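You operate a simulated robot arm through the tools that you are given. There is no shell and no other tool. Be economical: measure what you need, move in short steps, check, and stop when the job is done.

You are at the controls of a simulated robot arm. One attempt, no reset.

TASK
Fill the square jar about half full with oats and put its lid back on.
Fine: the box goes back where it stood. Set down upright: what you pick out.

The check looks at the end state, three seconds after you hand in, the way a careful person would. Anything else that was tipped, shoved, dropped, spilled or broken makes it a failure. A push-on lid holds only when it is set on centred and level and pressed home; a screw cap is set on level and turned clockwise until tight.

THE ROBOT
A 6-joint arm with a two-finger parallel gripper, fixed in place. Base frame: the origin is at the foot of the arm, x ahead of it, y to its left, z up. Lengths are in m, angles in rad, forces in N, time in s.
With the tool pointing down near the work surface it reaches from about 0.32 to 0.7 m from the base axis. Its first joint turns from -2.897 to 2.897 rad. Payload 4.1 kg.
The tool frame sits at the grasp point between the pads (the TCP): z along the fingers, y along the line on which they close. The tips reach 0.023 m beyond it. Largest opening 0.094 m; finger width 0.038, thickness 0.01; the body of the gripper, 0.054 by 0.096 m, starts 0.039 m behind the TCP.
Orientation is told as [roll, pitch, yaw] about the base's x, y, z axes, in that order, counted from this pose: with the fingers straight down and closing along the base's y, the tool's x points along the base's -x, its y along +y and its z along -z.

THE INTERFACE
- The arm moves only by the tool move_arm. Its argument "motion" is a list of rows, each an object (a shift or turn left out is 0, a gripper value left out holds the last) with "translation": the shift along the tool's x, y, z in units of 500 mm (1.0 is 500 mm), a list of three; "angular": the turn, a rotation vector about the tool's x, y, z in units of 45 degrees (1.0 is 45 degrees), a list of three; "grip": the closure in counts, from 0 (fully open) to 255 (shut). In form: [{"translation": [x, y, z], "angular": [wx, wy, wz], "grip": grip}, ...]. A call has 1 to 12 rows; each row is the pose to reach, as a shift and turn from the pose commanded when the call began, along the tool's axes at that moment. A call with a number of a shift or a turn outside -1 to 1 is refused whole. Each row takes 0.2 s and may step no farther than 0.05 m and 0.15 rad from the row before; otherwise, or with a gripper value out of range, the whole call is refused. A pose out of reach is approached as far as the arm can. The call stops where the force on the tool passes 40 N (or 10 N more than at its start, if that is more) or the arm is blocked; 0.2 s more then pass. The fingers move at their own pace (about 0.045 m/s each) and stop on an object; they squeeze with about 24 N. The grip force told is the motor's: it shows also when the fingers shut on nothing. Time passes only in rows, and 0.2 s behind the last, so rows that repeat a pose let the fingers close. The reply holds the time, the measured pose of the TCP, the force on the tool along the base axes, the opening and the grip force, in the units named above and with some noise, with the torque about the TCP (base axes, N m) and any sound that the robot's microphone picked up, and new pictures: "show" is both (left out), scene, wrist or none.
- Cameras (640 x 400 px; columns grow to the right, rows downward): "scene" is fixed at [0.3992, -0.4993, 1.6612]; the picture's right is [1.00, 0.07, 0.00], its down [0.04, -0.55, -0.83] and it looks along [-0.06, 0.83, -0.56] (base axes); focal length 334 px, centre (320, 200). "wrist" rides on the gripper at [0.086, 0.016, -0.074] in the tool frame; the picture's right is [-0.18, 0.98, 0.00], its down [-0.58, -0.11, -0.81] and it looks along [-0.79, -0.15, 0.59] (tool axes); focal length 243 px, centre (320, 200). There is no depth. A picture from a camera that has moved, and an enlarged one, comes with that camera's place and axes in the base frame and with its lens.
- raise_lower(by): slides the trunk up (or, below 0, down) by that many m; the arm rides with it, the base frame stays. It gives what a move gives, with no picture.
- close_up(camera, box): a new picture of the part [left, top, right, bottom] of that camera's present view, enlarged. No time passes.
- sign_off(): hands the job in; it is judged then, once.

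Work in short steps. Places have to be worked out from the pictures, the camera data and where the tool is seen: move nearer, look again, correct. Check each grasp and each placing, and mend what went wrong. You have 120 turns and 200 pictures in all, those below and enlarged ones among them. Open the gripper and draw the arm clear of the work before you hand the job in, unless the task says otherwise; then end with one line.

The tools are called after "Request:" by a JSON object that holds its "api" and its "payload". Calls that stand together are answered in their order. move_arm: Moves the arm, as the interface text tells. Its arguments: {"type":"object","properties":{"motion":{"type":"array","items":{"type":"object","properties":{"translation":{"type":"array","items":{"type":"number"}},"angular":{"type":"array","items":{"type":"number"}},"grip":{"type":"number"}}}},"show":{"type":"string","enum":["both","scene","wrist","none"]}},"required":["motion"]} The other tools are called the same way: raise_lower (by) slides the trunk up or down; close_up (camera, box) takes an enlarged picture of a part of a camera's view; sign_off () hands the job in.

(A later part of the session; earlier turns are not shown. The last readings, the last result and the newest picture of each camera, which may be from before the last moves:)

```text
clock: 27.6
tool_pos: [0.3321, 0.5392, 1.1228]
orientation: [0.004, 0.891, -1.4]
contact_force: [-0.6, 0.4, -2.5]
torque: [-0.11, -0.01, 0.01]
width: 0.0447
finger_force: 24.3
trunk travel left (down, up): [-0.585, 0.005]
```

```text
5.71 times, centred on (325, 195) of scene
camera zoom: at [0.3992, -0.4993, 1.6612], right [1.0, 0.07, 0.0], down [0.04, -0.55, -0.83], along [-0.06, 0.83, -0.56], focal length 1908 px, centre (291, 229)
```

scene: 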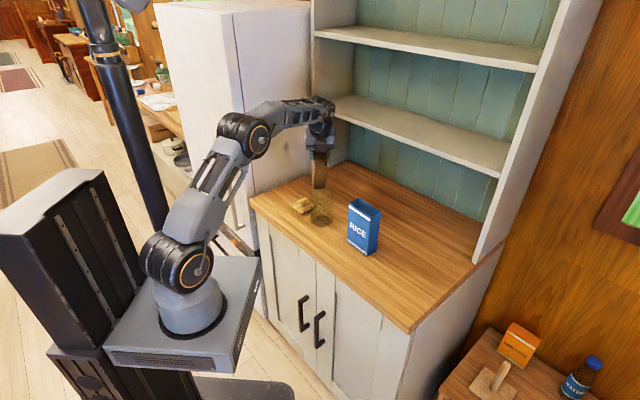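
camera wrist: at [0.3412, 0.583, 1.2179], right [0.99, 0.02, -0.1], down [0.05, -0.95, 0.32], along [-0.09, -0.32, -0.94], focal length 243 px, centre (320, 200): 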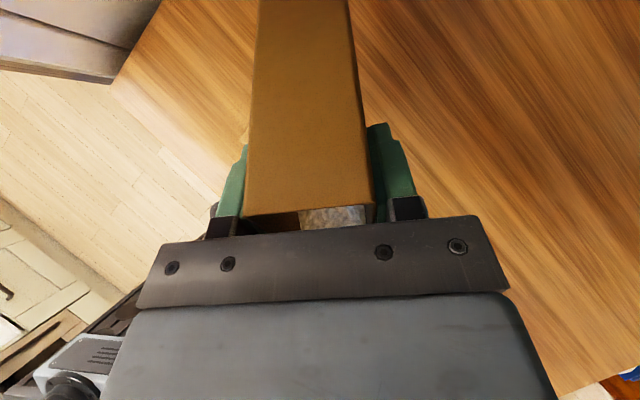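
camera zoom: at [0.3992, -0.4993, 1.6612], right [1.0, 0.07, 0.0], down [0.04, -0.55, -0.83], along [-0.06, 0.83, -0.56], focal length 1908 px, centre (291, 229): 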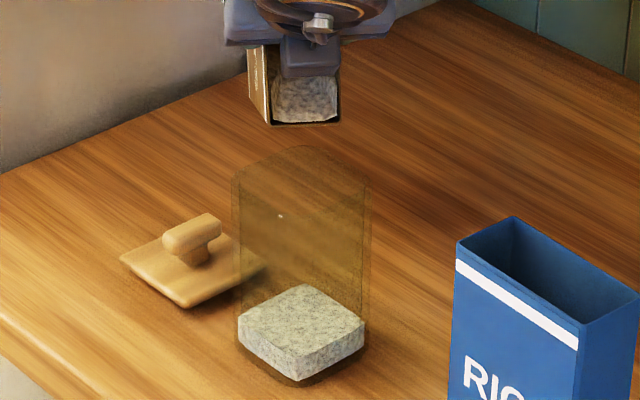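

About 15% now. I tilt 12° more about the lip.

Request:
{"api": "move_arm", "payload": {"motion": [{"translation": [-0.001, 0, -0.008], "angular": [0, 0.09, 0]}, {"translation": [-0.002, 0, -0.016], "angular": [0, 0.18, 0]}, {"translation": [-0.0036, 0, -0.025], "angular": [0, 0.267, 0]}, {"translation": [-0.0036, 0, -0.025], "angular": [0, 0.267, 0]}, {"translation": [-0.0036, 0, -0.025], "angular": [0, 0.267, 0]}], "show": "none"}}

Request:
{"api": "close_up", "payload": {"camera": "scene", "box": [300, 160, 350, 230]}}

```text
clock: 28.8
tool_pos: [0.3351, 0.5285, 1.1305]
orientation: [0.004, 1.101, -1.395]
contact_force: [-0.4, 0.4, -1.7]
torque: [-0.08, 0.02, 0.01]
width: 0.0449
finger_force: 23.8
trunk travel left (down, up): [-0.585, 0.005]
```

```text
5.71 times, centred on (325, 195) of scene
camera zoom: at [0.3992, -0.4993, 1.6612], right [1.0, 0.07, 0.0], down [0.04, -0.55, -0.83], along [-0.06, 0.83, -0.56], focal length 1908 px, centre (291, 229)
```

zoom: 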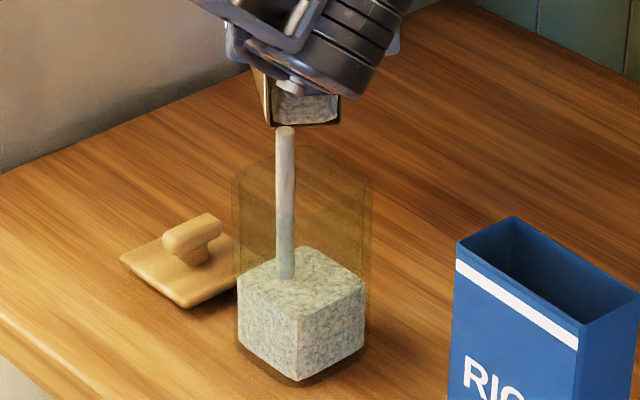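

About 35% and still flowing. I hold briefly and look again.

Request:
{"api": "move_arm", "payload": {"motion": [{"angular": [0, 0, 0]}], "show": "none"}}

Request:
{"api": "close_up", "payload": {"camera": "scene", "box": [300, 160, 350, 230]}}

```text
clock: 29.2
tool_pos: [0.3348, 0.528, 1.1296]
orientation: [0.004, 1.101, -1.397]
contact_force: [-0.5, 1.3, -1.6]
torque: [-0.11, 0.01, -0.03]
width: 0.0447
finger_force: 23.9
trunk travel left (down, up): [-0.585, 0.005]
```

```text
5.71 times, centred on (325, 195) of scene
camera zoom: at [0.3992, -0.4993, 1.6612], right [1.0, 0.07, 0.0], down [0.04, -0.55, -0.83], along [-0.06, 0.83, -0.56], focal length 1908 px, centre (291, 229)
```

zoom: 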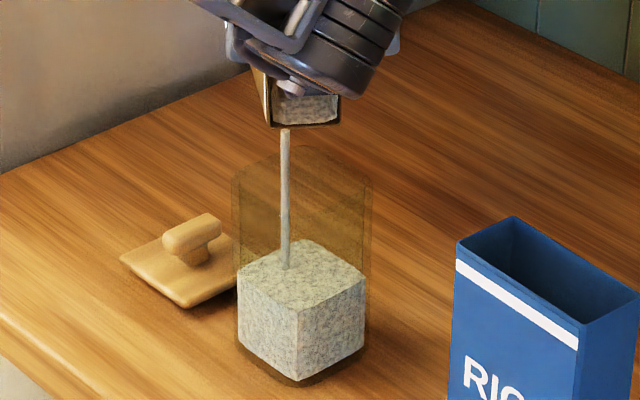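

About 40%, with the stream thinning. I hold once more.

Request:
{"api": "move_arm", "payload": {"motion": [{"angular": [0, 0, 0]}, {"angular": [0, 0, 0]}], "show": "none"}}

Request:
{"api": "close_up", "payload": {"camera": "scene", "box": [300, 160, 350, 230]}}

```text
clock: 29.8
tool_pos: [0.3346, 0.5283, 1.1293]
orientation: [0.007, 1.104, -1.396]
contact_force: [0.2, -0.1, -0.7]
torque: [-0.1, -0.03, -0.01]
width: 0.0449
finger_force: 24.1
trunk travel left (down, up): [-0.585, 0.005]
```

```text
5.71 times, centred on (325, 195) of scene
camera zoom: at [0.3992, -0.4993, 1.6612], right [1.0, 0.07, 0.0], down [0.04, -0.55, -0.83], along [-0.06, 0.83, -0.56], focal length 1908 px, centre (291, 229)
```

zoom: 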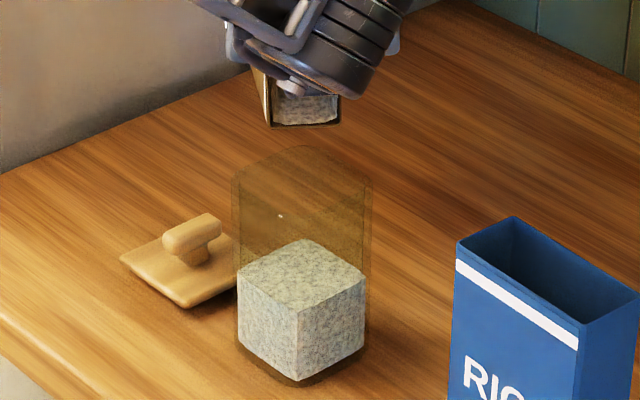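

By measurement the level is about 44% of the inner height. 2.5° more should bring it to half.

Request:
{"api": "move_arm", "payload": {"motion": [{"translation": [0, 0, -0.0054], "angular": [0, 0.056, 0]}, {"translation": [0, 0, -0.0054], "angular": [0, 0.056, 0]}, {"translation": [0, 0, -0.0054], "angular": [0, 0.056, 0]}, {"translation": [0, 0, -0.0054], "angular": [0, 0.056, 0]}], "show": "none"}}

Request:
{"api": "close_up", "payload": {"camera": "scene", "box": [300, 160, 350, 230]}}

```text
clock: 30.8
tool_pos: [0.3357, 0.5256, 1.1307]
orientation: [0.006, 1.145, -1.396]
contact_force: [0.2, 0.6, -1.5]
torque: [-0.08, -0.01, -0.02]
width: 0.0449
finger_force: 24.5
trunk travel left (down, up): [-0.585, 0.005]
```

```text
5.71 times, centred on (325, 195) of scene
camera zoom: at [0.3992, -0.4993, 1.6612], right [1.0, 0.07, 0.0], down [0.04, -0.55, -0.83], along [-0.06, 0.83, -0.56], focal length 1908 px, centre (291, 229)
```

zoom: 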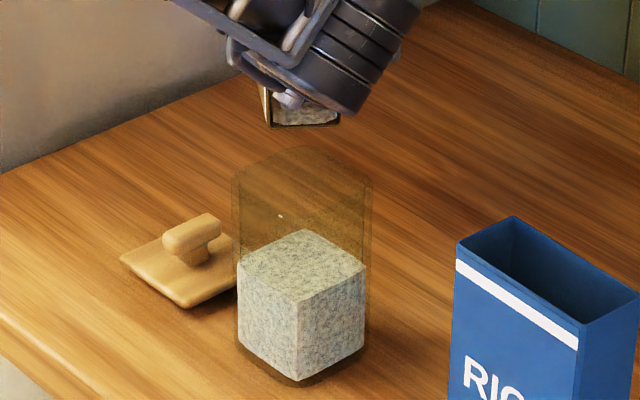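

The jar is half full and the stream has stopped. I raise the box and tilt it back upright.

Request:
{"api": "move_arm", "payload": {"motion": [{"translation": [0.045, 0, -0.02], "angular": [0, -0.08, 0]}, {"translation": [0.1, 0, -0.06], "angular": [0, -0.2, 0]}, {"translation": [0.144, 0, -0.119], "angular": [0, -0.34, 0]}, {"translation": [0.144, 0, -0.119], "angular": [0, -0.5, 0]}, {"translation": [0.144, 0, -0.119], "angular": [0, -0.67, 0]}, {"translation": [0.144, 0, -0.119], "angular": [0, -0.84, 0]}, {"translation": [0.144, 0, -0.119], "angular": [0, -1.0, 0]}], "show": "none"}}

Request:
{"api": "move_arm", "payload": {"motion": [{"angular": [0, -0.16, 0]}, {"angular": [0, -0.32, 0]}, {"angular": [0, -0.48, 0]}, {"angular": [0, -0.64, 0]}, {"angular": [0, -0.791, 0]}]}}

```text
clock: 32.4
tool_pos: [0.3402, 0.5025, 1.2206]
orientation: [0.004, 0.357, -1.401]
contact_force: [-1.3, 0.0, -0.5]
torque: [-0.03, 0.0, -0.02]
width: 0.0449
finger_force: 23.4
trunk travel left (down, up): [-0.585, 0.005]
```

```text
clock: 33.6
tool_pos: [0.3379, 0.5014, 1.2194]
orientation: [0.002, -0.264, -1.401]
contact_force: [-0.5, -0.3, -0.7]
torque: [0.01, -0.01, 0.01]
width: 0.0451
finger_force: 23.8
trunk travel left (down, up): [-0.585, 0.005]
camera wrist: at [0.3375, 0.6049, 1.2688], right [1.0, -0.01, 0.05], down [-0.05, -0.37, 0.93], along [0.01, -0.93, -0.37], focal length 243 px, centre (320, 200)
```

scene: 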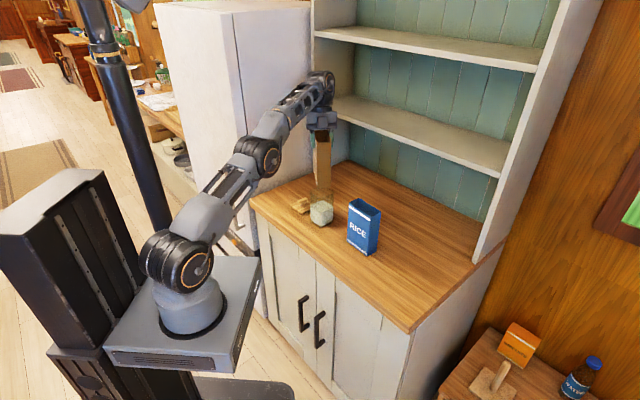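
wrist: 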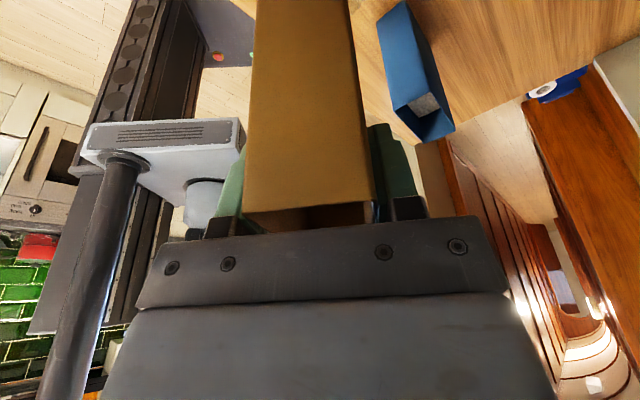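

The box is upright again. I carry it back over its original spot, arching a little over the rice.

Request:
{"api": "move_arm", "payload": {"motion": [{"translation": [-0.03, 0.012, -0.05], "angular": [-0.01, 0, -0.04]}, {"translation": [-0.08, 0.045, -0.055], "angular": [-0.03, 0, -0.11]}, {"translation": [-0.15, 0.09, -0.04], "angular": [-0.055, 0, -0.21]}, {"translation": [-0.225, 0.14, -0.025], "angular": [-0.085, 0, -0.32]}, {"translation": [-0.3, 0.19, -0.01], "angular": [-0.113, 0, -0.425]}, {"translation": [-0.375, 0.24, 0.005], "angular": [-0.142, 0, -0.53]}, {"translation": [-0.45, 0.29, 0.025], "angular": [-0.17, 0, -0.635]}, {"translation": [-0.52, 0.34, 0.06], "angular": [-0.197, 0, -0.735]}, {"translation": [-0.575, 0.385, 0.1], "angular": [-0.218, 0, -0.815]}, {"translation": [-0.612, 0.411, 0.131], "angular": [-0.232, 0, -0.866]}]}}

Request:
{"api": "close_up", "payload": {"camera": "scene", "box": [350, 140, 450, 300]}}

```text
clock: 35.8
tool_pos: [0.5933, 0.2284, 1.2364]
orientation: [0.003, -0.261, -0.699]
contact_force: [-0.3, 0.3, -2.1]
torque: [0.03, 0.05, 0.01]
width: 0.0446
finger_force: 24.2
out of reach, approached as far as the arm can: row 1, 2
trunk travel left (down, up): [-0.585, 0.005]
camera wrist: at [0.5266, 0.3071, 1.2862], right [0.77, 0.64, 0.05], down [0.2, -0.31, 0.93], along [0.61, -0.7, -0.37], focal length 243 px, centre (320, 200)
```

scene: 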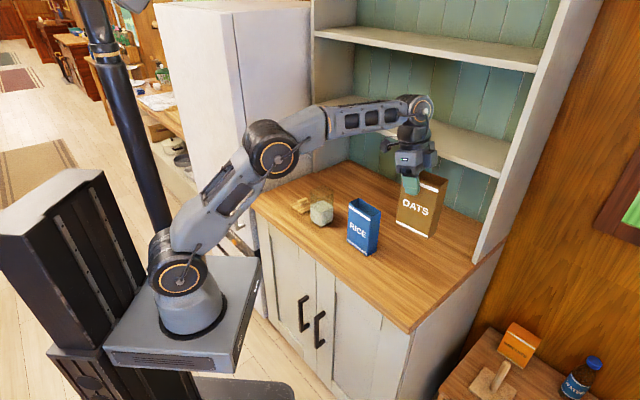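
wrist: 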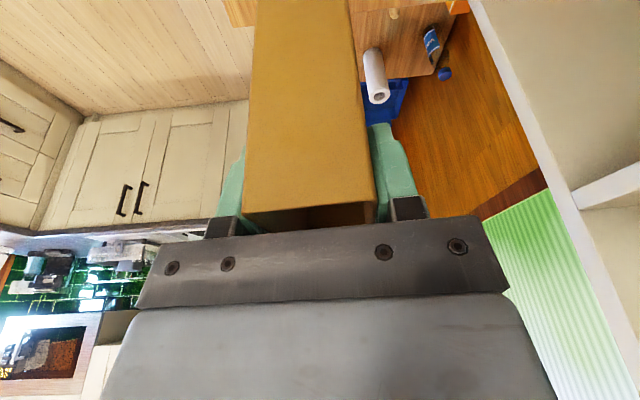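

```text
2.50 times, centred on (400, 220) of scene
camera zoom: at [0.3992, -0.4993, 1.6612], right [1.0, 0.07, 0.0], down [0.04, -0.55, -0.83], along [-0.06, 0.83, -0.56], focal length 835 px, centre (120, 150)
```

zoom: 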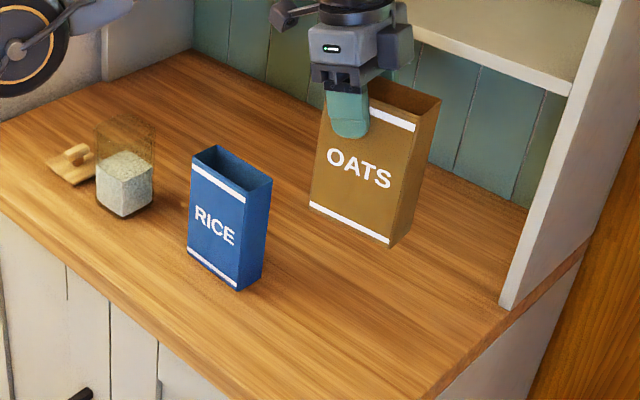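

I zoom in to see whether the box hangs exactly upright in the grip.

Request:
{"api": "close_up", "payload": {"camera": "scene", "box": [385, 160, 445, 245]}}

```text
4.71 times, centred on (415, 202) of scene
camera zoom: at [0.3992, -0.4993, 1.6612], right [1.0, 0.07, 0.0], down [0.04, -0.55, -0.83], along [-0.06, 0.83, -0.56], focal length 1571 px, centre (-127, 188)
```

zoom: 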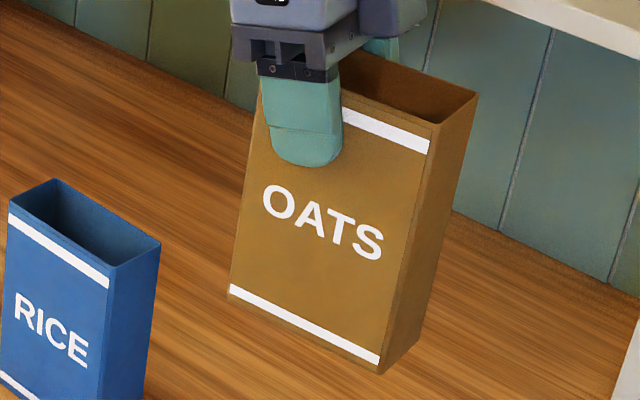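

The box hangs vertical. I lower it over its old spot to about 1 cm above the surface.

Request:
{"api": "move_arm", "payload": {"motion": [{"translation": [0.024, 0, 0.09]}, {"translation": [0.048, 0, 0.178]}, {"translation": [0.07, 0, 0.26]}, {"translation": [0.085, 0, 0.317]}, {"translation": [0.0938, 0, 0.35]}], "show": "none"}}

Request:
{"api": "close_up", "payload": {"camera": "scene", "box": [350, 170, 450, 300]}}

```text
clock: 37.0
tool_pos: [0.5943, 0.2285, 1.055]
orientation: [0.002, -0.263, -0.697]
contact_force: [-0.2, -0.2, -1.3]
torque: [0.01, 0.03, 0.01]
width: 0.0447
finger_force: 24.2
trunk travel left (down, up): [-0.585, 0.005]
```

```text
3.08 times, centred on (400, 235) of scene
camera zoom: at [0.3992, -0.4993, 1.6612], right [1.0, 0.07, 0.0], down [0.04, -0.55, -0.83], along [-0.06, 0.83, -0.56], focal length 1027 px, centre (74, 92)
```

zoom: 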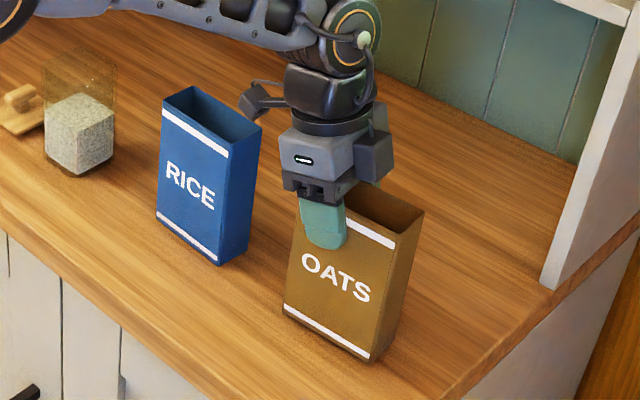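

A few more millimetres, in small steps.

Request:
{"api": "move_arm", "payload": {"motion": [{"translation": [0.001, 0, 0.0039]}, {"translation": [0.002, 0, 0.0077]}, {"translation": [0.003, 0, 0.0116]}], "show": "none"}}

```text
clock: 37.8
tool_pos: [0.5934, 0.2296, 1.051]
orientation: [0.003, -0.265, -0.698]
contact_force: [-0.8, -0.1, -1.5]
torque: [-0.02, 0.02, 0.01]
width: 0.0446
finger_force: 23.6
trunk travel left (down, up): [-0.585, 0.005]
```

Request:
{"api": "move_arm", "payload": {"motion": [{"translation": [0.001, 0, 0.0039]}, {"translation": [0.002, 0, 0.0077]}], "show": "none"}}

Request:
{"api": "close_up", "payload": {"camera": "scene", "box": [350, 170, 450, 300]}}

```text
clock: 38.4
tool_pos: [0.5958, 0.2293, 1.0468]
orientation: [0.001, -0.263, -0.697]
contact_force: [-0.2, -0.3, -1.0]
torque: [0.02, 0.03, -0.01]
width: 0.0448
finger_force: 24.4
trunk travel left (down, up): [-0.585, 0.005]
```

```text
3.08 times, centred on (400, 235) of scene
camera zoom: at [0.3992, -0.4993, 1.6612], right [1.0, 0.07, 0.0], down [0.04, -0.55, -0.83], along [-0.06, 0.83, -0.56], focal length 1027 px, centre (74, 92)
```

zoom: 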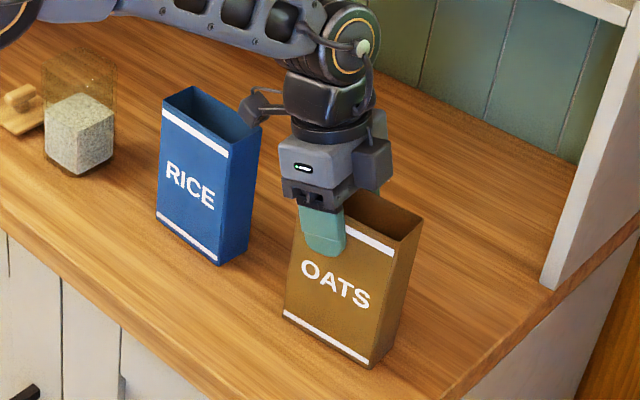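

No contact yet, and the box sits about 2 mm left of its old place. I nudge it right and keep lowering.

Request:
{"api": "move_arm", "payload": {"motion": [{"translation": [-0.003, 0, 0.005]}, {"translation": [-0.002, 0, 0.0087]}, {"translation": [-0.001, 0, 0.0126]}], "show": "none"}}

```text
clock: 39.2
tool_pos: [0.5952, 0.2286, 1.0437]
orientation: [0.007, -0.264, -0.699]
contact_force: [-1.1, 2.2, 24.2]
torque: [-0.44, 0.25, -0.07]
width: 0.0444
finger_force: 24.7
trunk travel left (down, up): [-0.585, 0.005]
```

Firm contact. I ease off about 1.5 mm and open the fingers.

Request:
{"api": "move_arm", "payload": {"motion": [{"translation": [-0.0008, 0, -0.003]}, {"translation": [-0.0008, 0, -0.003], "grip": 180}, {"translation": [-0.0008, 0, -0.003], "grip": 120}, {"translation": [-0.0008, 0, -0.003], "grip": 60}, {"translation": [-0.0008, 0, -0.003], "grip": 0}, {"translation": [-0.0008, 0, -0.003], "grip": 0}], "show": "wrist"}}

Request:
{"api": "close_up", "payload": {"camera": "scene", "box": [350, 170, 450, 300]}}

```text
clock: 40.6
tool_pos: [0.5957, 0.2277, 1.0417]
orientation: [0.001, -0.262, -0.697]
contact_force: [-0.5, -1.1, 0.3]
torque: [0.02, 0.0, -0.03]
width: 0.0941
finger_force: 0.0
trunk travel left (down, up): [-0.585, 0.005]
camera wrist: at [0.5286, 0.3052, 1.0913], right [0.77, 0.64, 0.05], down [0.2, -0.31, 0.93], along [0.61, -0.7, -0.37], focal length 243 px, centre (320, 200)
```

wrist: 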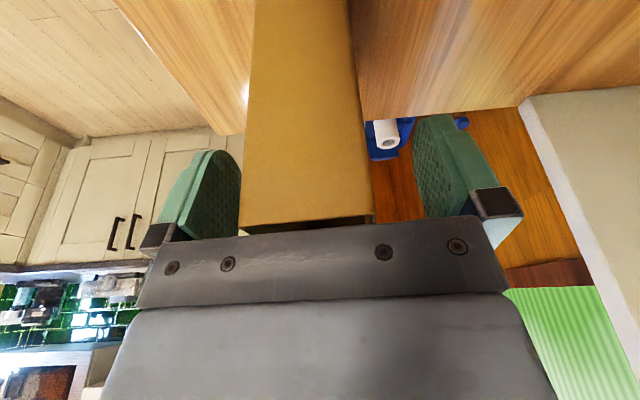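

```text
3.08 times, centred on (400, 235) of scene
camera zoom: at [0.3992, -0.4993, 1.6612], right [1.0, 0.07, 0.0], down [0.04, -0.55, -0.83], along [-0.06, 0.83, -0.56], focal length 1027 px, centre (74, 92)
```

zoom: 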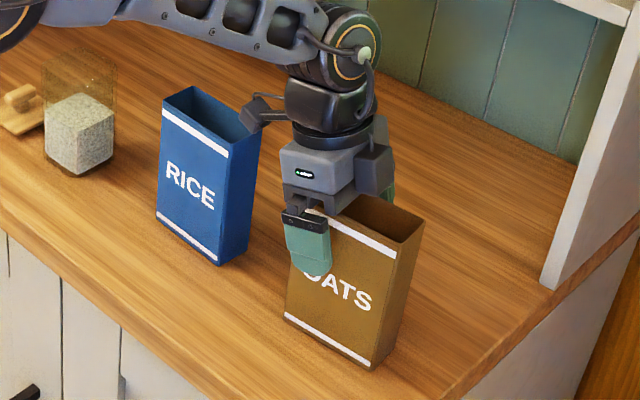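

The oats box stands upright where it was. I rise straight up, clear of it.

Request:
{"api": "move_arm", "payload": {"motion": [{"translation": [-0.015, 0, -0.058]}, {"translation": [-0.04, 0, -0.15]}, {"translation": [-0.065, 0, -0.24]}, {"translation": [-0.09, 0, -0.336]}, {"translation": [-0.104, 0, -0.386]}, {"translation": [-0.104, 0, -0.386], "angular": [0, 0.16, 0]}, {"translation": [-0.104, 0, -0.386], "angular": [0, 0.333, 0]}], "show": "scene"}}

```text
clock: 42.2
tool_pos: [0.5974, 0.2284, 1.2425]
orientation: [0.0, 0.001, -0.695]
contact_force: [0.3, 0.1, 1.0]
torque: [-0.02, 0.03, 0.03]
width: 0.094
finger_force: 0.1
trunk travel left (down, up): [-0.585, 0.005]
```

scene: 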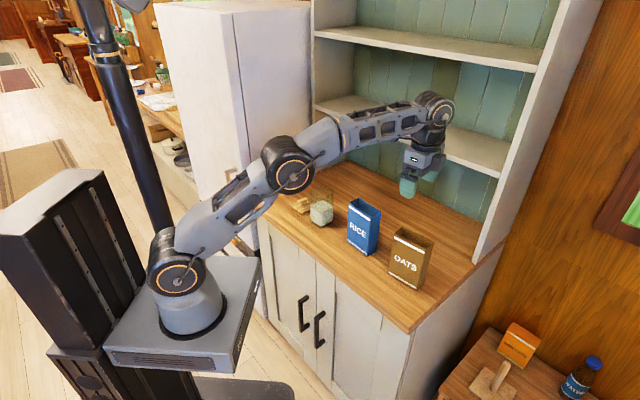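

Next I return to the lid (first half of the move).

Request:
{"api": "move_arm", "payload": {"motion": [{"translation": [0.079, 0.006, 0], "angular": [0, 0, -0.16]}, {"translation": [0.158, 0.012, 0], "angular": [0, 0, -0.32]}, {"translation": [0.237, 0.018, 0], "angular": [0, 0, -0.48]}, {"translation": [0.316, 0.023, 0], "angular": [0, 0, -0.64]}, {"translation": [0.395, 0.029, 0], "angular": [0, 0, -0.8]}, {"translation": [0.473, 0.035, 0], "angular": [0, 0, -0.955]}], "show": "none"}}

```text
clock: 43.6
tool_pos: [0.4249, 0.3924, 1.2418]
orientation: [-0.001, -0.002, 0.056]
contact_force: [-0.1, -0.1, 0.7]
torque: [-0.01, 0.04, 0.01]
width: 0.094
finger_force: 0.1
trunk travel left (down, up): [-0.585, 0.005]
```

Request:
{"api": "move_arm", "payload": {"motion": [{"translation": [0.047, 0.052, 0.02], "angular": [0, 0, -0.14]}, {"translation": [0.094, 0.104, 0.04], "angular": [0, 0, -0.28]}, {"translation": [0.148, 0.164, 0.07], "angular": [0, 0, -0.44]}, {"translation": [0.202, 0.224, 0.11], "angular": [0, 0, -0.6]}, {"translation": [0.256, 0.284, 0.16], "angular": [0, 0, -0.76]}, {"translation": [0.31, 0.344, 0.22], "angular": [0, 0, -0.93]}, {"translation": [0.31, 0.344, 0.28], "angular": [0, 0, -0.93]}]}}

```text
refused: row 6 steps farther than a row can; nothing moved
```

Request:
{"api": "move_arm", "payload": {"motion": [{"translation": [0.047, 0.052, 0.02], "angular": [0, 0, -0.14]}, {"translation": [0.094, 0.104, 0.04], "angular": [0, 0, -0.28]}, {"translation": [0.148, 0.164, 0.07], "angular": [0, 0, -0.44]}, {"translation": [0.202, 0.224, 0.1], "angular": [0, 0, -0.6]}, {"translation": [0.256, 0.284, 0.14], "angular": [0, 0, -0.76]}, {"translation": [0.31, 0.344, 0.18], "angular": [0, 0, -0.93]}, {"translation": [0.31, 0.344, 0.23], "angular": [0, 0, -0.93]}, {"translation": [0.31, 0.344, 0.28], "angular": [0, 0, -0.93]}]}}

Request:
{"api": "close_up", "payload": {"camera": "wrist", "box": [120, 0, 440, 200]}}

```text
clock: 45.4
tool_pos: [0.2609, 0.5562, 1.101]
orientation: [-0.001, -0.003, 0.783]
contact_force: [0.3, 0.1, 0.9]
torque: [-0.01, 0.01, 0.02]
width: 0.0941
finger_force: 0.0
trunk travel left (down, up): [-0.585, 0.005]
camera wrist: at [0.1898, 0.5061, 1.1751], right [-0.56, 0.83, 0.0], down [0.49, 0.33, 0.81], along [0.67, 0.46, -0.59], focal length 243 px, centre (320, 200)
```

scene: 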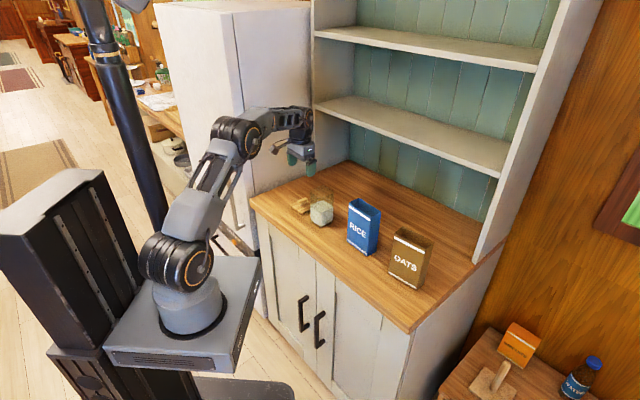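
wrist: 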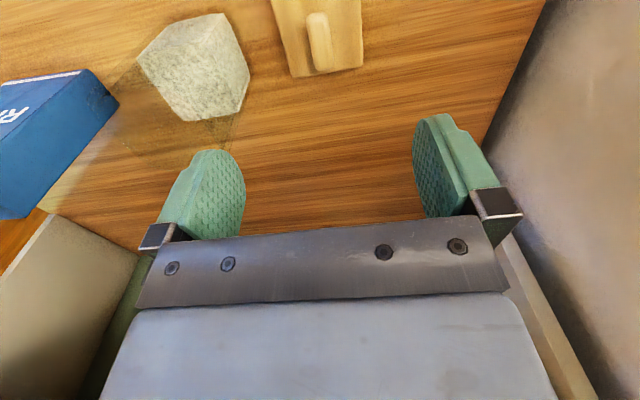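

```text
2.00 times, centred on (280, 100) of wrist
camera zoom: at [0.1898, 0.5061, 1.1751], right [-0.56, 0.83, 0.0], down [0.49, 0.33, 0.81], along [0.67, 0.46, -0.59], focal length 485 px, centre (400, 400)
```

zoom: 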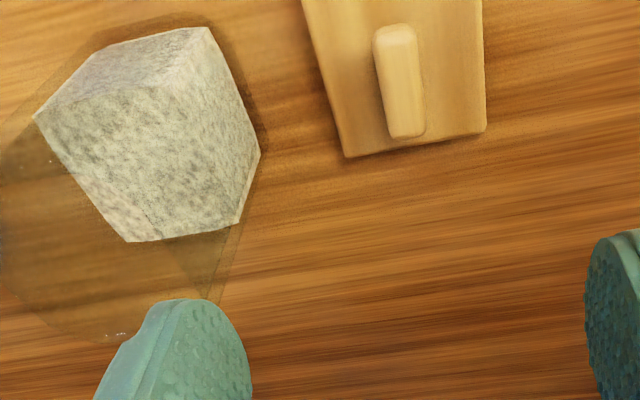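

The lid is where I left it. I lower onto the knob at the same pose as before and close.

Request:
{"api": "move_arm", "payload": {"motion": [{"translation": [0, 0, 0.08]}, {"translation": [0, 0, 0.16]}, {"translation": [0, 0, 0.24]}, {"translation": [0, 0, 0.29]}, {"translation": [0, 0, 0.299]}, {"translation": [0, 0, 0.299], "grip": 255}, {"translation": [0, 0, 0.299]}, {"translation": [0, 0, 0.299]}, {"translation": [0, 0, 0.299]}, {"translation": [0, 0, 0.299]}]}}

```text
clock: 47.6
tool_pos: [0.2626, 0.5569, 0.9539]
orientation: [0.0, -0.002, 0.783]
contact_force: [0.0, -1.0, -0.9]
torque: [-0.01, 0.0, 0.0]
width: 0.0173
finger_force: 24.5
trunk travel left (down, up): [-0.585, 0.005]
camera wrist: at [0.1905, 0.5061, 1.0267], right [-0.56, 0.83, 0.0], down [0.49, 0.33, 0.81], along [0.67, 0.45, -0.59], focal length 243 px, centre (320, 200)
```

scene: 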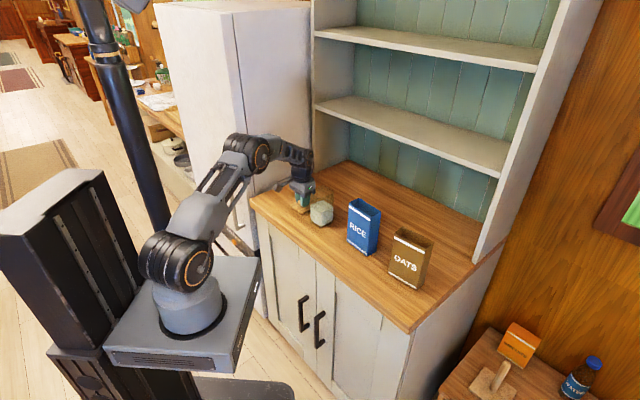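
wrist: 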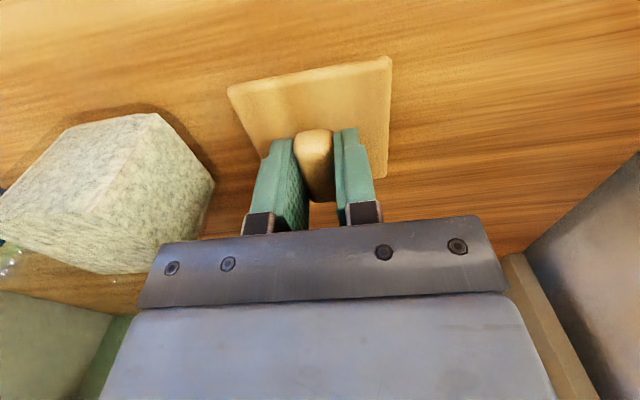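

The knob is held at 17 mm. I lift the lid, carry it 0.11 m back over the jar and check before lowering.

Request:
{"api": "move_arm", "payload": {"motion": [{"translation": [0, 0, -0.06]}, {"translation": [0, 0, -0.15]}, {"translation": [0, 0, -0.24]}, {"translation": [0, 0, -0.31]}, {"translation": [0, -0.075, -0.31]}, {"translation": [0, -0.15, -0.31]}, {"translation": [0, -0.22, -0.31]}, {"translation": [0, -0.22, -0.31]}]}}

Request:
{"api": "close_up", "payload": {"camera": "scene", "box": [300, 160, 350, 230]}}

```text
clock: 49.4
tool_pos: [0.3379, 0.4791, 1.107]
orientation: [-0.001, -0.001, 0.784]
contact_force: [0.1, -0.4, -0.2]
torque: [0.0, 0.01, 0.0]
width: 0.0171
finger_force: 24.2
trunk travel left (down, up): [-0.585, 0.005]
camera wrist: at [0.2665, 0.4288, 1.1811], right [-0.56, 0.83, 0.0], down [0.49, 0.33, 0.81], along [0.67, 0.46, -0.59], focal length 243 px, centre (320, 200)
```

scene: 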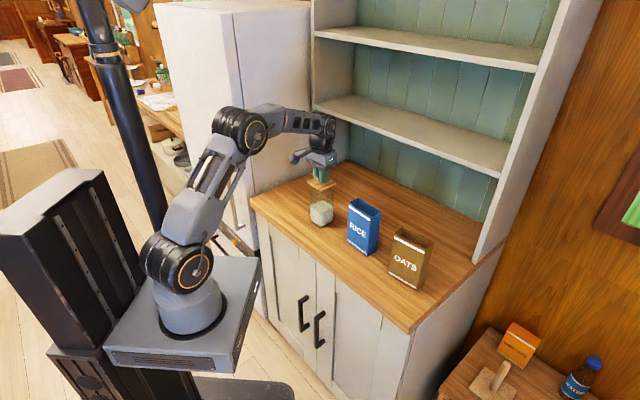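
wrist: 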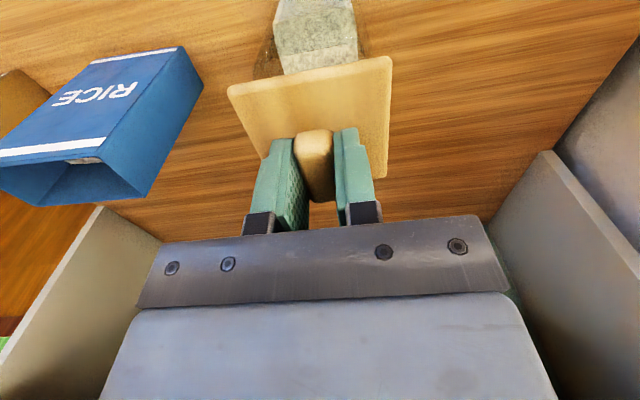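

```text
5.71 times, centred on (325, 195) of scene
camera zoom: at [0.3992, -0.4993, 1.6612], right [1.0, 0.07, 0.0], down [0.04, -0.55, -0.83], along [-0.06, 0.83, -0.56], focal length 1908 px, centre (291, 229)
```

zoom: 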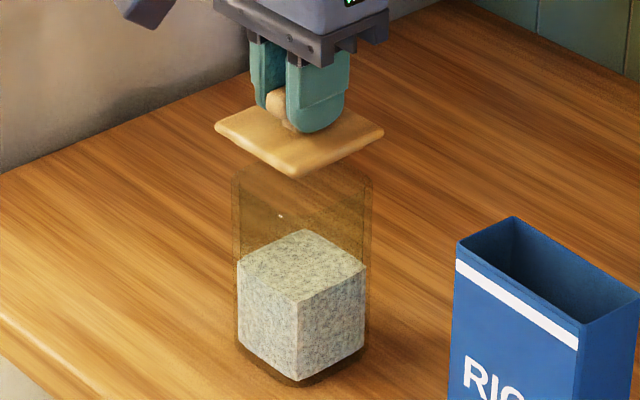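

The lid is over the jar to within 1–2 mm. I nudge 1 mm toward +x and lower to just above seating.

Request:
{"api": "move_arm", "payload": {"motion": [{"translation": [-0.0016, -0.0016, 0.02]}, {"translation": [-0.0016, -0.0016, 0.04]}, {"translation": [-0.0016, -0.0016, 0.05]}, {"translation": [-0.0016, -0.0016, 0.05]}], "show": "wrist"}}

Request:
{"api": "close_up", "payload": {"camera": "scene", "box": [300, 160, 350, 230]}}

```text
clock: 50.4
tool_pos: [0.3409, 0.4783, 1.0818]
orientation: [-0.002, -0.003, 0.783]
contact_force: [0.4, 0.5, 0.1]
torque: [0.04, -0.02, 0.02]
width: 0.0173
finger_force: 24.3
trunk travel left (down, up): [-0.585, 0.005]
camera wrist: at [0.2689, 0.4282, 1.1562], right [-0.56, 0.83, 0.0], down [0.49, 0.33, 0.81], along [0.67, 0.45, -0.59], focal length 243 px, centre (320, 200)
```

wrist: 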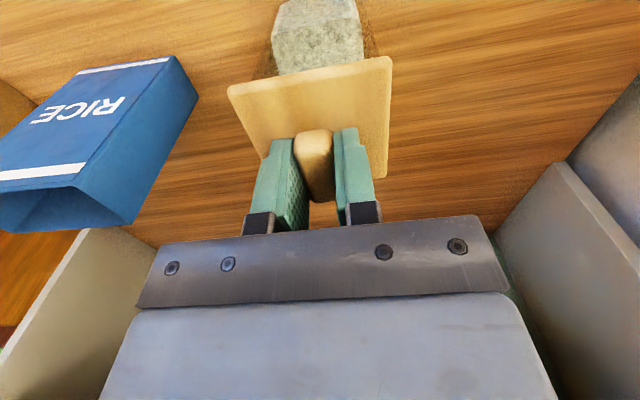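

```text
5.71 times, centred on (325, 195) of scene
camera zoom: at [0.3992, -0.4993, 1.6612], right [1.0, 0.07, 0.0], down [0.04, -0.55, -0.83], along [-0.06, 0.83, -0.56], focal length 1908 px, centre (291, 229)
```

zoom: 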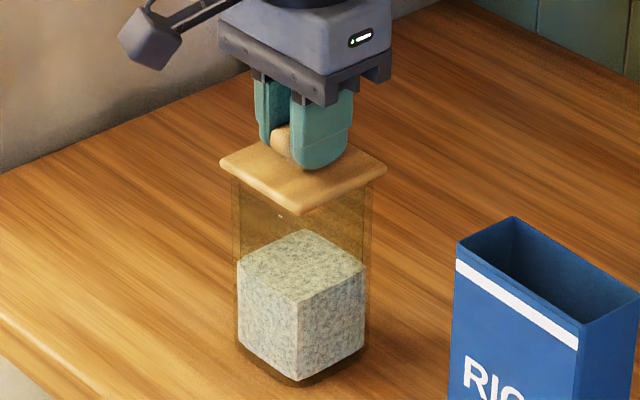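

Laterally centred. I lower in small steps onto the rim.

Request:
{"api": "move_arm", "payload": {"motion": [{"translation": [0, 0, 0.005]}, {"translation": [0, 0, 0.01]}, {"translation": [0, 0, 0.014]}], "show": "none"}}

Request:
{"api": "close_up", "payload": {"camera": "scene", "box": [300, 160, 350, 230]}}

```text
clock: 51.2
tool_pos: [0.3402, 0.4786, 1.0752]
orientation: [-0.003, -0.001, 0.784]
contact_force: [-0.1, -0.5, -0.9]
torque: [0.02, -0.01, 0.01]
width: 0.0173
finger_force: 23.3
trunk travel left (down, up): [-0.585, 0.005]
```

```text
5.71 times, centred on (325, 195) of scene
camera zoom: at [0.3992, -0.4993, 1.6612], right [1.0, 0.07, 0.0], down [0.04, -0.55, -0.83], along [-0.06, 0.83, -0.56], focal length 1908 px, centre (291, 229)
```

zoom: 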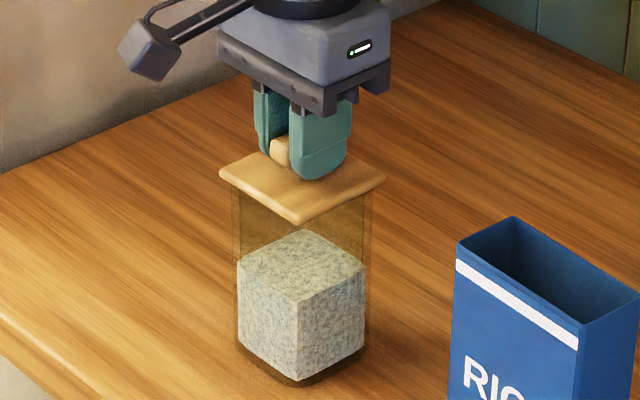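

The lid's outline now matches where it sat originally. I press down in 1 mm steps and watch the force.

Request:
{"api": "move_arm", "payload": {"motion": [{"translation": [0, 0, 0.002]}, {"translation": [0, 0, 0.004]}, {"translation": [0, 0, 0.006]}, {"translation": [0, 0, 0.008]}, {"translation": [0, 0, 0.01]}, {"translation": [0, 0, 0.012]}], "show": "none"}}

```text
clock: 52.6
tool_pos: [0.3409, 0.4779, 1.0703]
orientation: [0.002, -0.005, 0.783]
contact_force: [1.4, 1.7, 23.6]
torque: [0.06, -0.07, -0.01]
width: 0.0175
finger_force: 23.8
trunk travel left (down, up): [-0.585, 0.005]
```

Now 23.6 N near the original seating height. I press a little more so it goes home.

Request:
{"api": "move_arm", "payload": {"motion": [{"translation": [0, 0, 0.002]}, {"translation": [0, 0, 0.004]}, {"translation": [0, 0, 0.006]}, {"translation": [0, 0, 0.006]}], "show": "none"}}

Request:
{"api": "close_up", "payload": {"camera": "scene", "box": [305, 175, 340, 215]}}

```text
clock: 53.6
tool_pos: [0.3395, 0.478, 1.0703]
orientation: [-0.001, -0.009, 0.783]
contact_force: [1.9, 3.6, 34.8]
torque: [-0.31, 0.32, -0.06]
width: 0.0173
finger_force: 23.7
trunk travel left (down, up): [-0.585, 0.005]
```

```text
10.00 times, centred on (322, 195) of scene
camera zoom: at [0.3992, -0.4993, 1.6612], right [1.0, 0.07, 0.0], down [0.04, -0.55, -0.83], along [-0.06, 0.83, -0.56], focal length 3339 px, centre (295, 250)
```

zoom: 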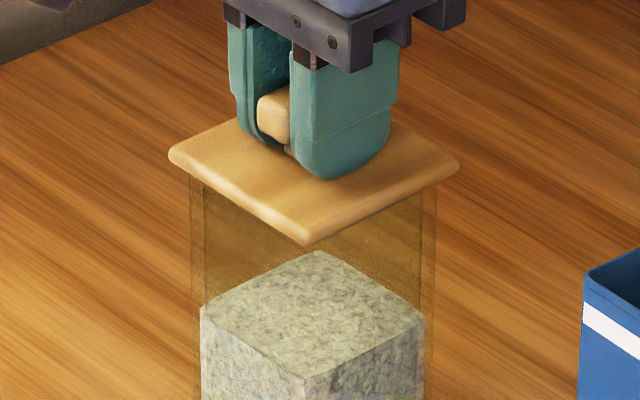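

At 34.8 N with no further travel it is against a firm stop. I unload, release and rise to inspect the lid.

Request:
{"api": "move_arm", "payload": {"motion": [{"translation": [0, 0, -0.006]}, {"translation": [0, 0, -0.01], "grip": 150}, {"translation": [0, 0, -0.01], "grip": 120}, {"translation": [0, 0, -0.01], "grip": 120}, {"translation": [0, 0, -0.05]}, {"translation": [0, 0, -0.1]}], "show": "wrist"}}

Request:
{"api": "close_up", "payload": {"camera": "scene", "box": [290, 140, 354, 240]}}

```text
clock: 55.0
tool_pos: [0.3385, 0.4775, 1.116]
orientation: [-0.001, -0.002, 0.784]
contact_force: [0.0, -0.3, 0.2]
torque: [0.03, -0.02, 0.01]
width: 0.0499
finger_force: 0.0
trunk travel left (down, up): [-0.585, 0.005]
camera wrist: at [0.2673, 0.4273, 1.1899], right [-0.56, 0.83, 0.0], down [0.49, 0.33, 0.81], along [0.67, 0.45, -0.59], focal length 243 px, centre (320, 200)
```

wrist: 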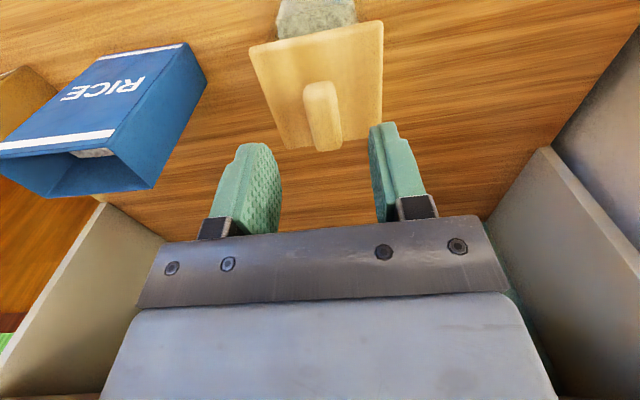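

```text
4.00 times, centred on (322, 190) of scene
camera zoom: at [0.3992, -0.4993, 1.6612], right [1.0, 0.07, 0.0], down [0.04, -0.55, -0.83], along [-0.06, 0.83, -0.56], focal length 1336 px, centre (312, 240)
```

zoom: 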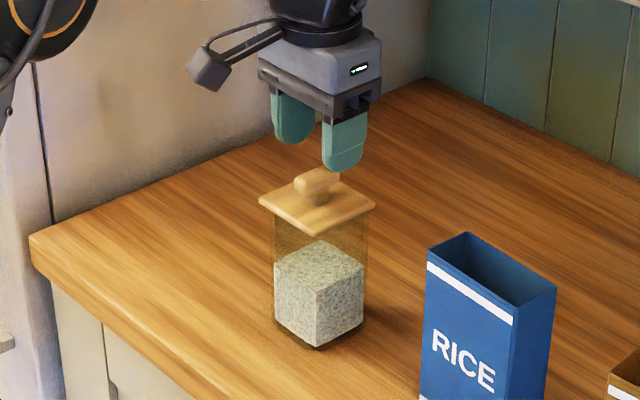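

The lid looks level; I zoom in to check the centring on the jar.

Request:
{"api": "close_up", "payload": {"camera": "scene", "box": [302, 178, 342, 203]}}

Request:
{"api": "close_up", "payload": {"camera": "wrist", "box": [230, 0, 410, 160]}}

```text
16.00 times, centred on (322, 190) of scene
camera zoom: at [0.3992, -0.4993, 1.6612], right [1.0, 0.07, 0.0], down [0.04, -0.55, -0.83], along [-0.06, 0.83, -0.56], focal length 5343 px, centre (288, 352)
```

zoom: 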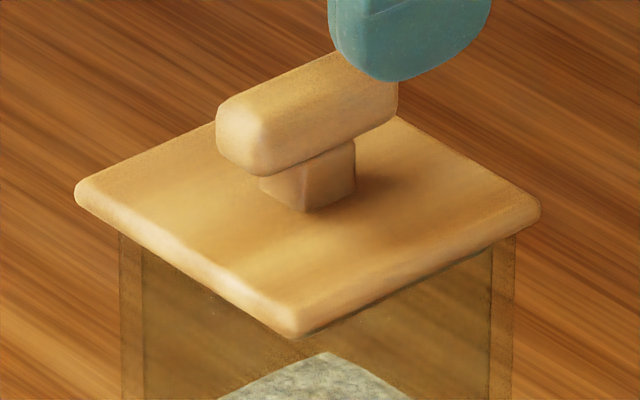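

```text
2.50 times, centred on (320, 80) of wrist
camera zoom: at [0.2673, 0.4273, 1.1899], right [-0.56, 0.83, 0.0], down [0.49, 0.33, 0.81], along [0.67, 0.45, -0.59], focal length 606 px, centre (320, 500)
```

zoom: 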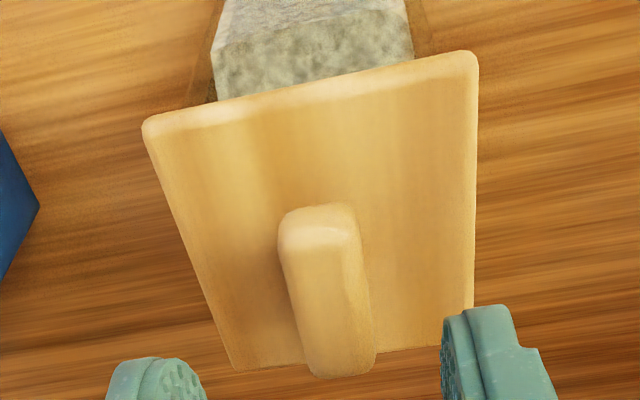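

The lid sits about 2 mm toward −x of centre (overhang 46 px against 27 px). I regrip the knob, lift slightly and recentre.

Request:
{"api": "move_arm", "payload": {"motion": [{"translation": [0, 0, 0.05]}, {"translation": [0, 0, 0.088]}, {"translation": [0, 0, 0.088], "grip": 255}, {"translation": [0, 0, 0.088]}, {"translation": [0, 0, 0.088]}, {"translation": [0, 0, 0.088]}, {"translation": [0, 0, 0.07]}], "show": "none"}}

Request:
{"api": "close_up", "payload": {"camera": "scene", "box": [302, 178, 342, 203]}}

```text
clock: 56.6
tool_pos: [0.341, 0.4794, 1.0804]
orientation: [-0.001, -0.001, 0.784]
contact_force: [-0.5, 0.0, 0.1]
torque: [-0.02, 0.01, 0.0]
width: 0.0173
finger_force: 23.7
trunk travel left (down, up): [-0.585, 0.005]
```

```text
16.00 times, centred on (322, 190) of scene
camera zoom: at [0.3992, -0.4993, 1.6612], right [1.0, 0.07, 0.0], down [0.04, -0.55, -0.83], along [-0.06, 0.83, -0.56], focal length 5343 px, centre (288, 352)
```

zoom: 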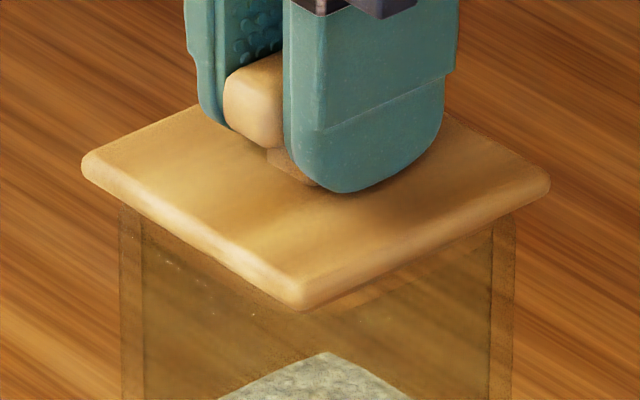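

Lifted, the lid is centred again, so it shifted during the hard press. This time I set it down gently, release, and then press straight on top.

Request:
{"api": "move_arm", "payload": {"motion": [{"translation": [0, 0, 0.006]}, {"translation": [0, 0, 0.011]}, {"translation": [0, 0, 0.014]}, {"translation": [0, 0, 0.016]}], "show": "none"}}

Request:
{"api": "close_up", "payload": {"camera": "scene", "box": [302, 178, 342, 203]}}

```text
clock: 57.6
tool_pos: [0.3398, 0.4774, 1.0723]
orientation: [-0.001, -0.002, 0.784]
contact_force: [-0.4, 0.7, -1.2]
torque: [0.0, 0.0, 0.0]
width: 0.0174
finger_force: 23.8
trunk travel left (down, up): [-0.585, 0.005]
```

```text
16.00 times, centred on (322, 190) of scene
camera zoom: at [0.3992, -0.4993, 1.6612], right [1.0, 0.07, 0.0], down [0.04, -0.55, -0.83], along [-0.06, 0.83, -0.56], focal length 5343 px, centre (288, 352)
```

zoom: 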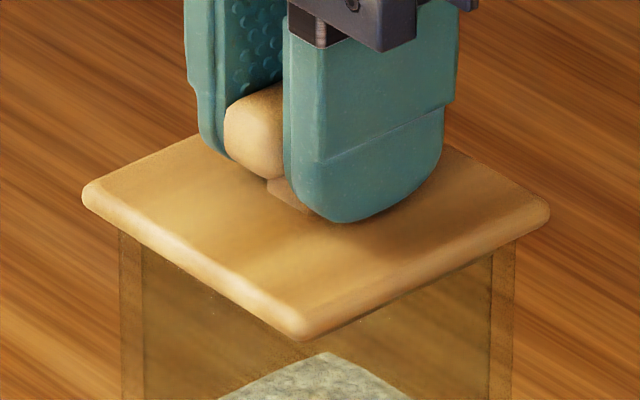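

It is at seating height and centred with almost no load. I press in 1 mm steps and check the centring under load.

Request:
{"api": "move_arm", "payload": {"motion": [{"translation": [0, 0, 0.002]}, {"translation": [0, 0, 0.004]}, {"translation": [0, 0, 0.006]}], "show": "none"}}

Request:
{"api": "close_up", "payload": {"camera": "scene", "box": [302, 178, 342, 203]}}

```text
clock: 58.4
tool_pos: [0.3398, 0.4784, 1.0713]
orientation: [-0.001, -0.006, 0.785]
contact_force: [2.4, 1.4, 13.4]
torque: [-0.3, 0.31, 0.0]
width: 0.0172
finger_force: 24.3
trunk travel left (down, up): [-0.585, 0.005]
```

```text
16.00 times, centred on (322, 190) of scene
camera zoom: at [0.3992, -0.4993, 1.6612], right [1.0, 0.07, 0.0], down [0.04, -0.55, -0.83], along [-0.06, 0.83, -0.56], focal length 5343 px, centre (288, 352)
```

zoom: 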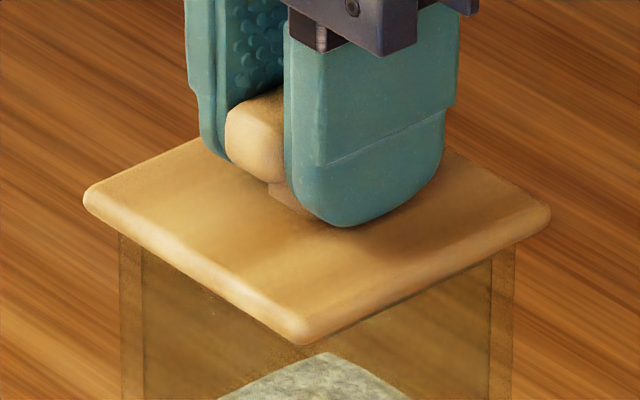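

The torque says only the lid's robot-side edge bears, so the lid is slightly too near the robot. I unload, shift 1.5 mm away along the counter depth, and press again.

Request:
{"api": "move_arm", "payload": {"motion": [{"translation": [0, 0, -0.01]}, {"translation": [-0.003, 0, -0.01]}, {"translation": [-0.003, 0, -0.004]}, {"translation": [-0.003, 0, -0.002]}, {"translation": [-0.003, 0, 0]}], "show": "none"}}

```text
clock: 59.6
tool_pos: [0.3418, 0.4799, 1.0724]
orientation: [0.0, -0.005, 0.785]
contact_force: [-0.9, 0.7, 12.4]
torque: [-0.3, 0.25, -0.01]
width: 0.017
finger_force: 24.1
trunk travel left (down, up): [-0.585, 0.005]
```

The torque is unchanged, so it is more likely a tiny tilt in the grip. I unload, release and inspect. Then I will press on the knob top with closed fingertips so the lid can level itself.

Request:
{"api": "move_arm", "payload": {"motion": [{"translation": [0, 0, -0.005]}, {"translation": [0, 0, -0.006], "grip": 150}, {"translation": [0, 0, -0.006], "grip": 120}, {"translation": [0, 0, -0.006], "grip": 120}, {"translation": [0, 0, -0.06]}, {"translation": [0, 0, -0.12]}], "show": "none"}}

Request:
{"api": "close_up", "payload": {"camera": "scene", "box": [302, 178, 342, 203]}}

Request:
{"api": "close_up", "payload": {"camera": "wrist", "box": [230, 0, 410, 160]}}

```text
clock: 61.0
tool_pos: [0.3396, 0.4786, 1.1304]
orientation: [-0.003, -0.002, 0.783]
contact_force: [-0.6, 0.5, -0.2]
torque: [0.04, 0.01, -0.01]
width: 0.0498
finger_force: 0.0
trunk travel left (down, up): [-0.585, 0.005]
```

```text
16.00 times, centred on (322, 190) of scene
camera zoom: at [0.3992, -0.4993, 1.6612], right [1.0, 0.07, 0.0], down [0.04, -0.55, -0.83], along [-0.06, 0.83, -0.56], focal length 5343 px, centre (288, 352)
```

zoom: 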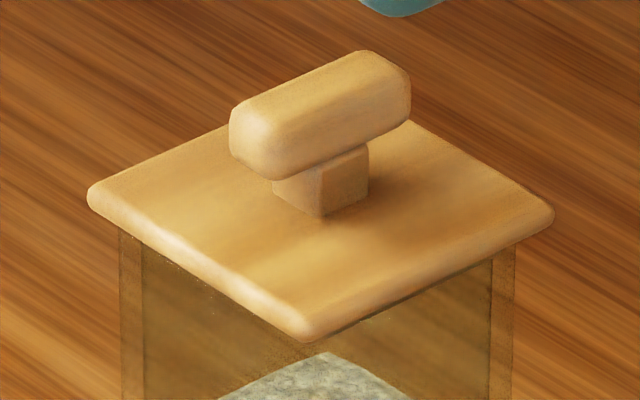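

```text
2.50 times, centred on (320, 80) of wrist
camera zoom: at [0.268, 0.4292, 1.2042], right [-0.56, 0.83, 0.0], down [0.49, 0.33, 0.81], along [0.67, 0.45, -0.59], focal length 606 px, centre (320, 500)
```

zoom: 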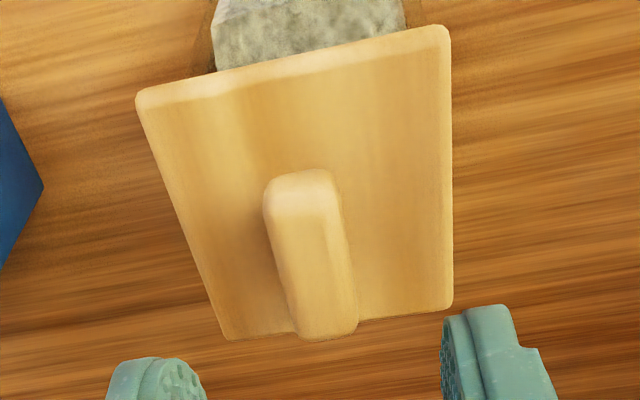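

The lid is now within 1 mm of centre and matches its original outline. I close the fingers above the knob and press straight down on top of it.

Request:
{"api": "move_arm", "payload": {"motion": [{"grip": 255}, {"grip": 255}, {"grip": 255}, {"translation": [0, 0, 0.04]}, {"translation": [0, 0, 0.064]}], "show": "none"}}

Request:
{"api": "close_up", "payload": {"camera": "scene", "box": [302, 178, 342, 203]}}

```text
clock: 62.2
tool_pos: [0.3413, 0.4798, 1.0975]
orientation: [-0.003, -0.003, 0.784]
contact_force: [-0.1, 0.2, -0.3]
torque: [0.02, 0.0, -0.04]
width: 0.0002
finger_force: 24.0
trunk travel left (down, up): [-0.585, 0.005]
```

```text
16.00 times, centred on (322, 190) of scene
camera zoom: at [0.3992, -0.4993, 1.6612], right [1.0, 0.07, 0.0], down [0.04, -0.55, -0.83], along [-0.06, 0.83, -0.56], focal length 5343 px, centre (288, 352)
```

zoom: 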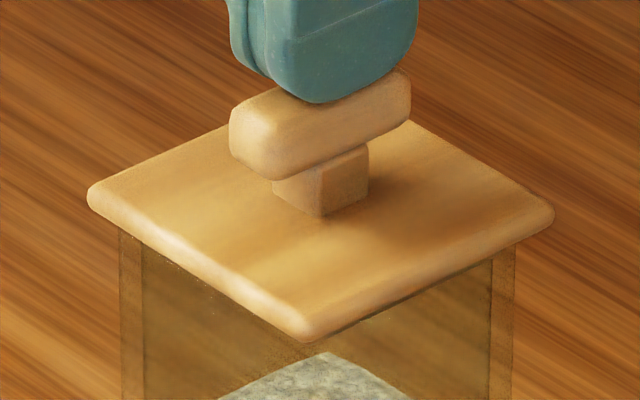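

The closed tips are right above the knob's centre. I press in 1 mm steps.

Request:
{"api": "move_arm", "payload": {"motion": [{"translation": [0, 0, 0.004]}, {"translation": [0, 0, 0.008]}, {"translation": [0, 0, 0.01]}, {"translation": [0, 0, 0.012]}, {"translation": [0, 0, 0.014]}, {"translation": [0, 0, 0.016]}], "show": "none"}}

```text
clock: 63.6
tool_pos: [0.3422, 0.4804, 1.0969]
orientation: [0.003, -0.016, 0.783]
contact_force: [0.0, -0.1, 13.4]
torque: [-0.14, 0.18, -0.01]
width: 0.0
finger_force: 23.8
trunk travel left (down, up): [-0.585, 0.005]
stopped in row 6: the force on the tool passed its limit at 41 N (the readings are from after the stop); the commanded pose is now the measured one
```

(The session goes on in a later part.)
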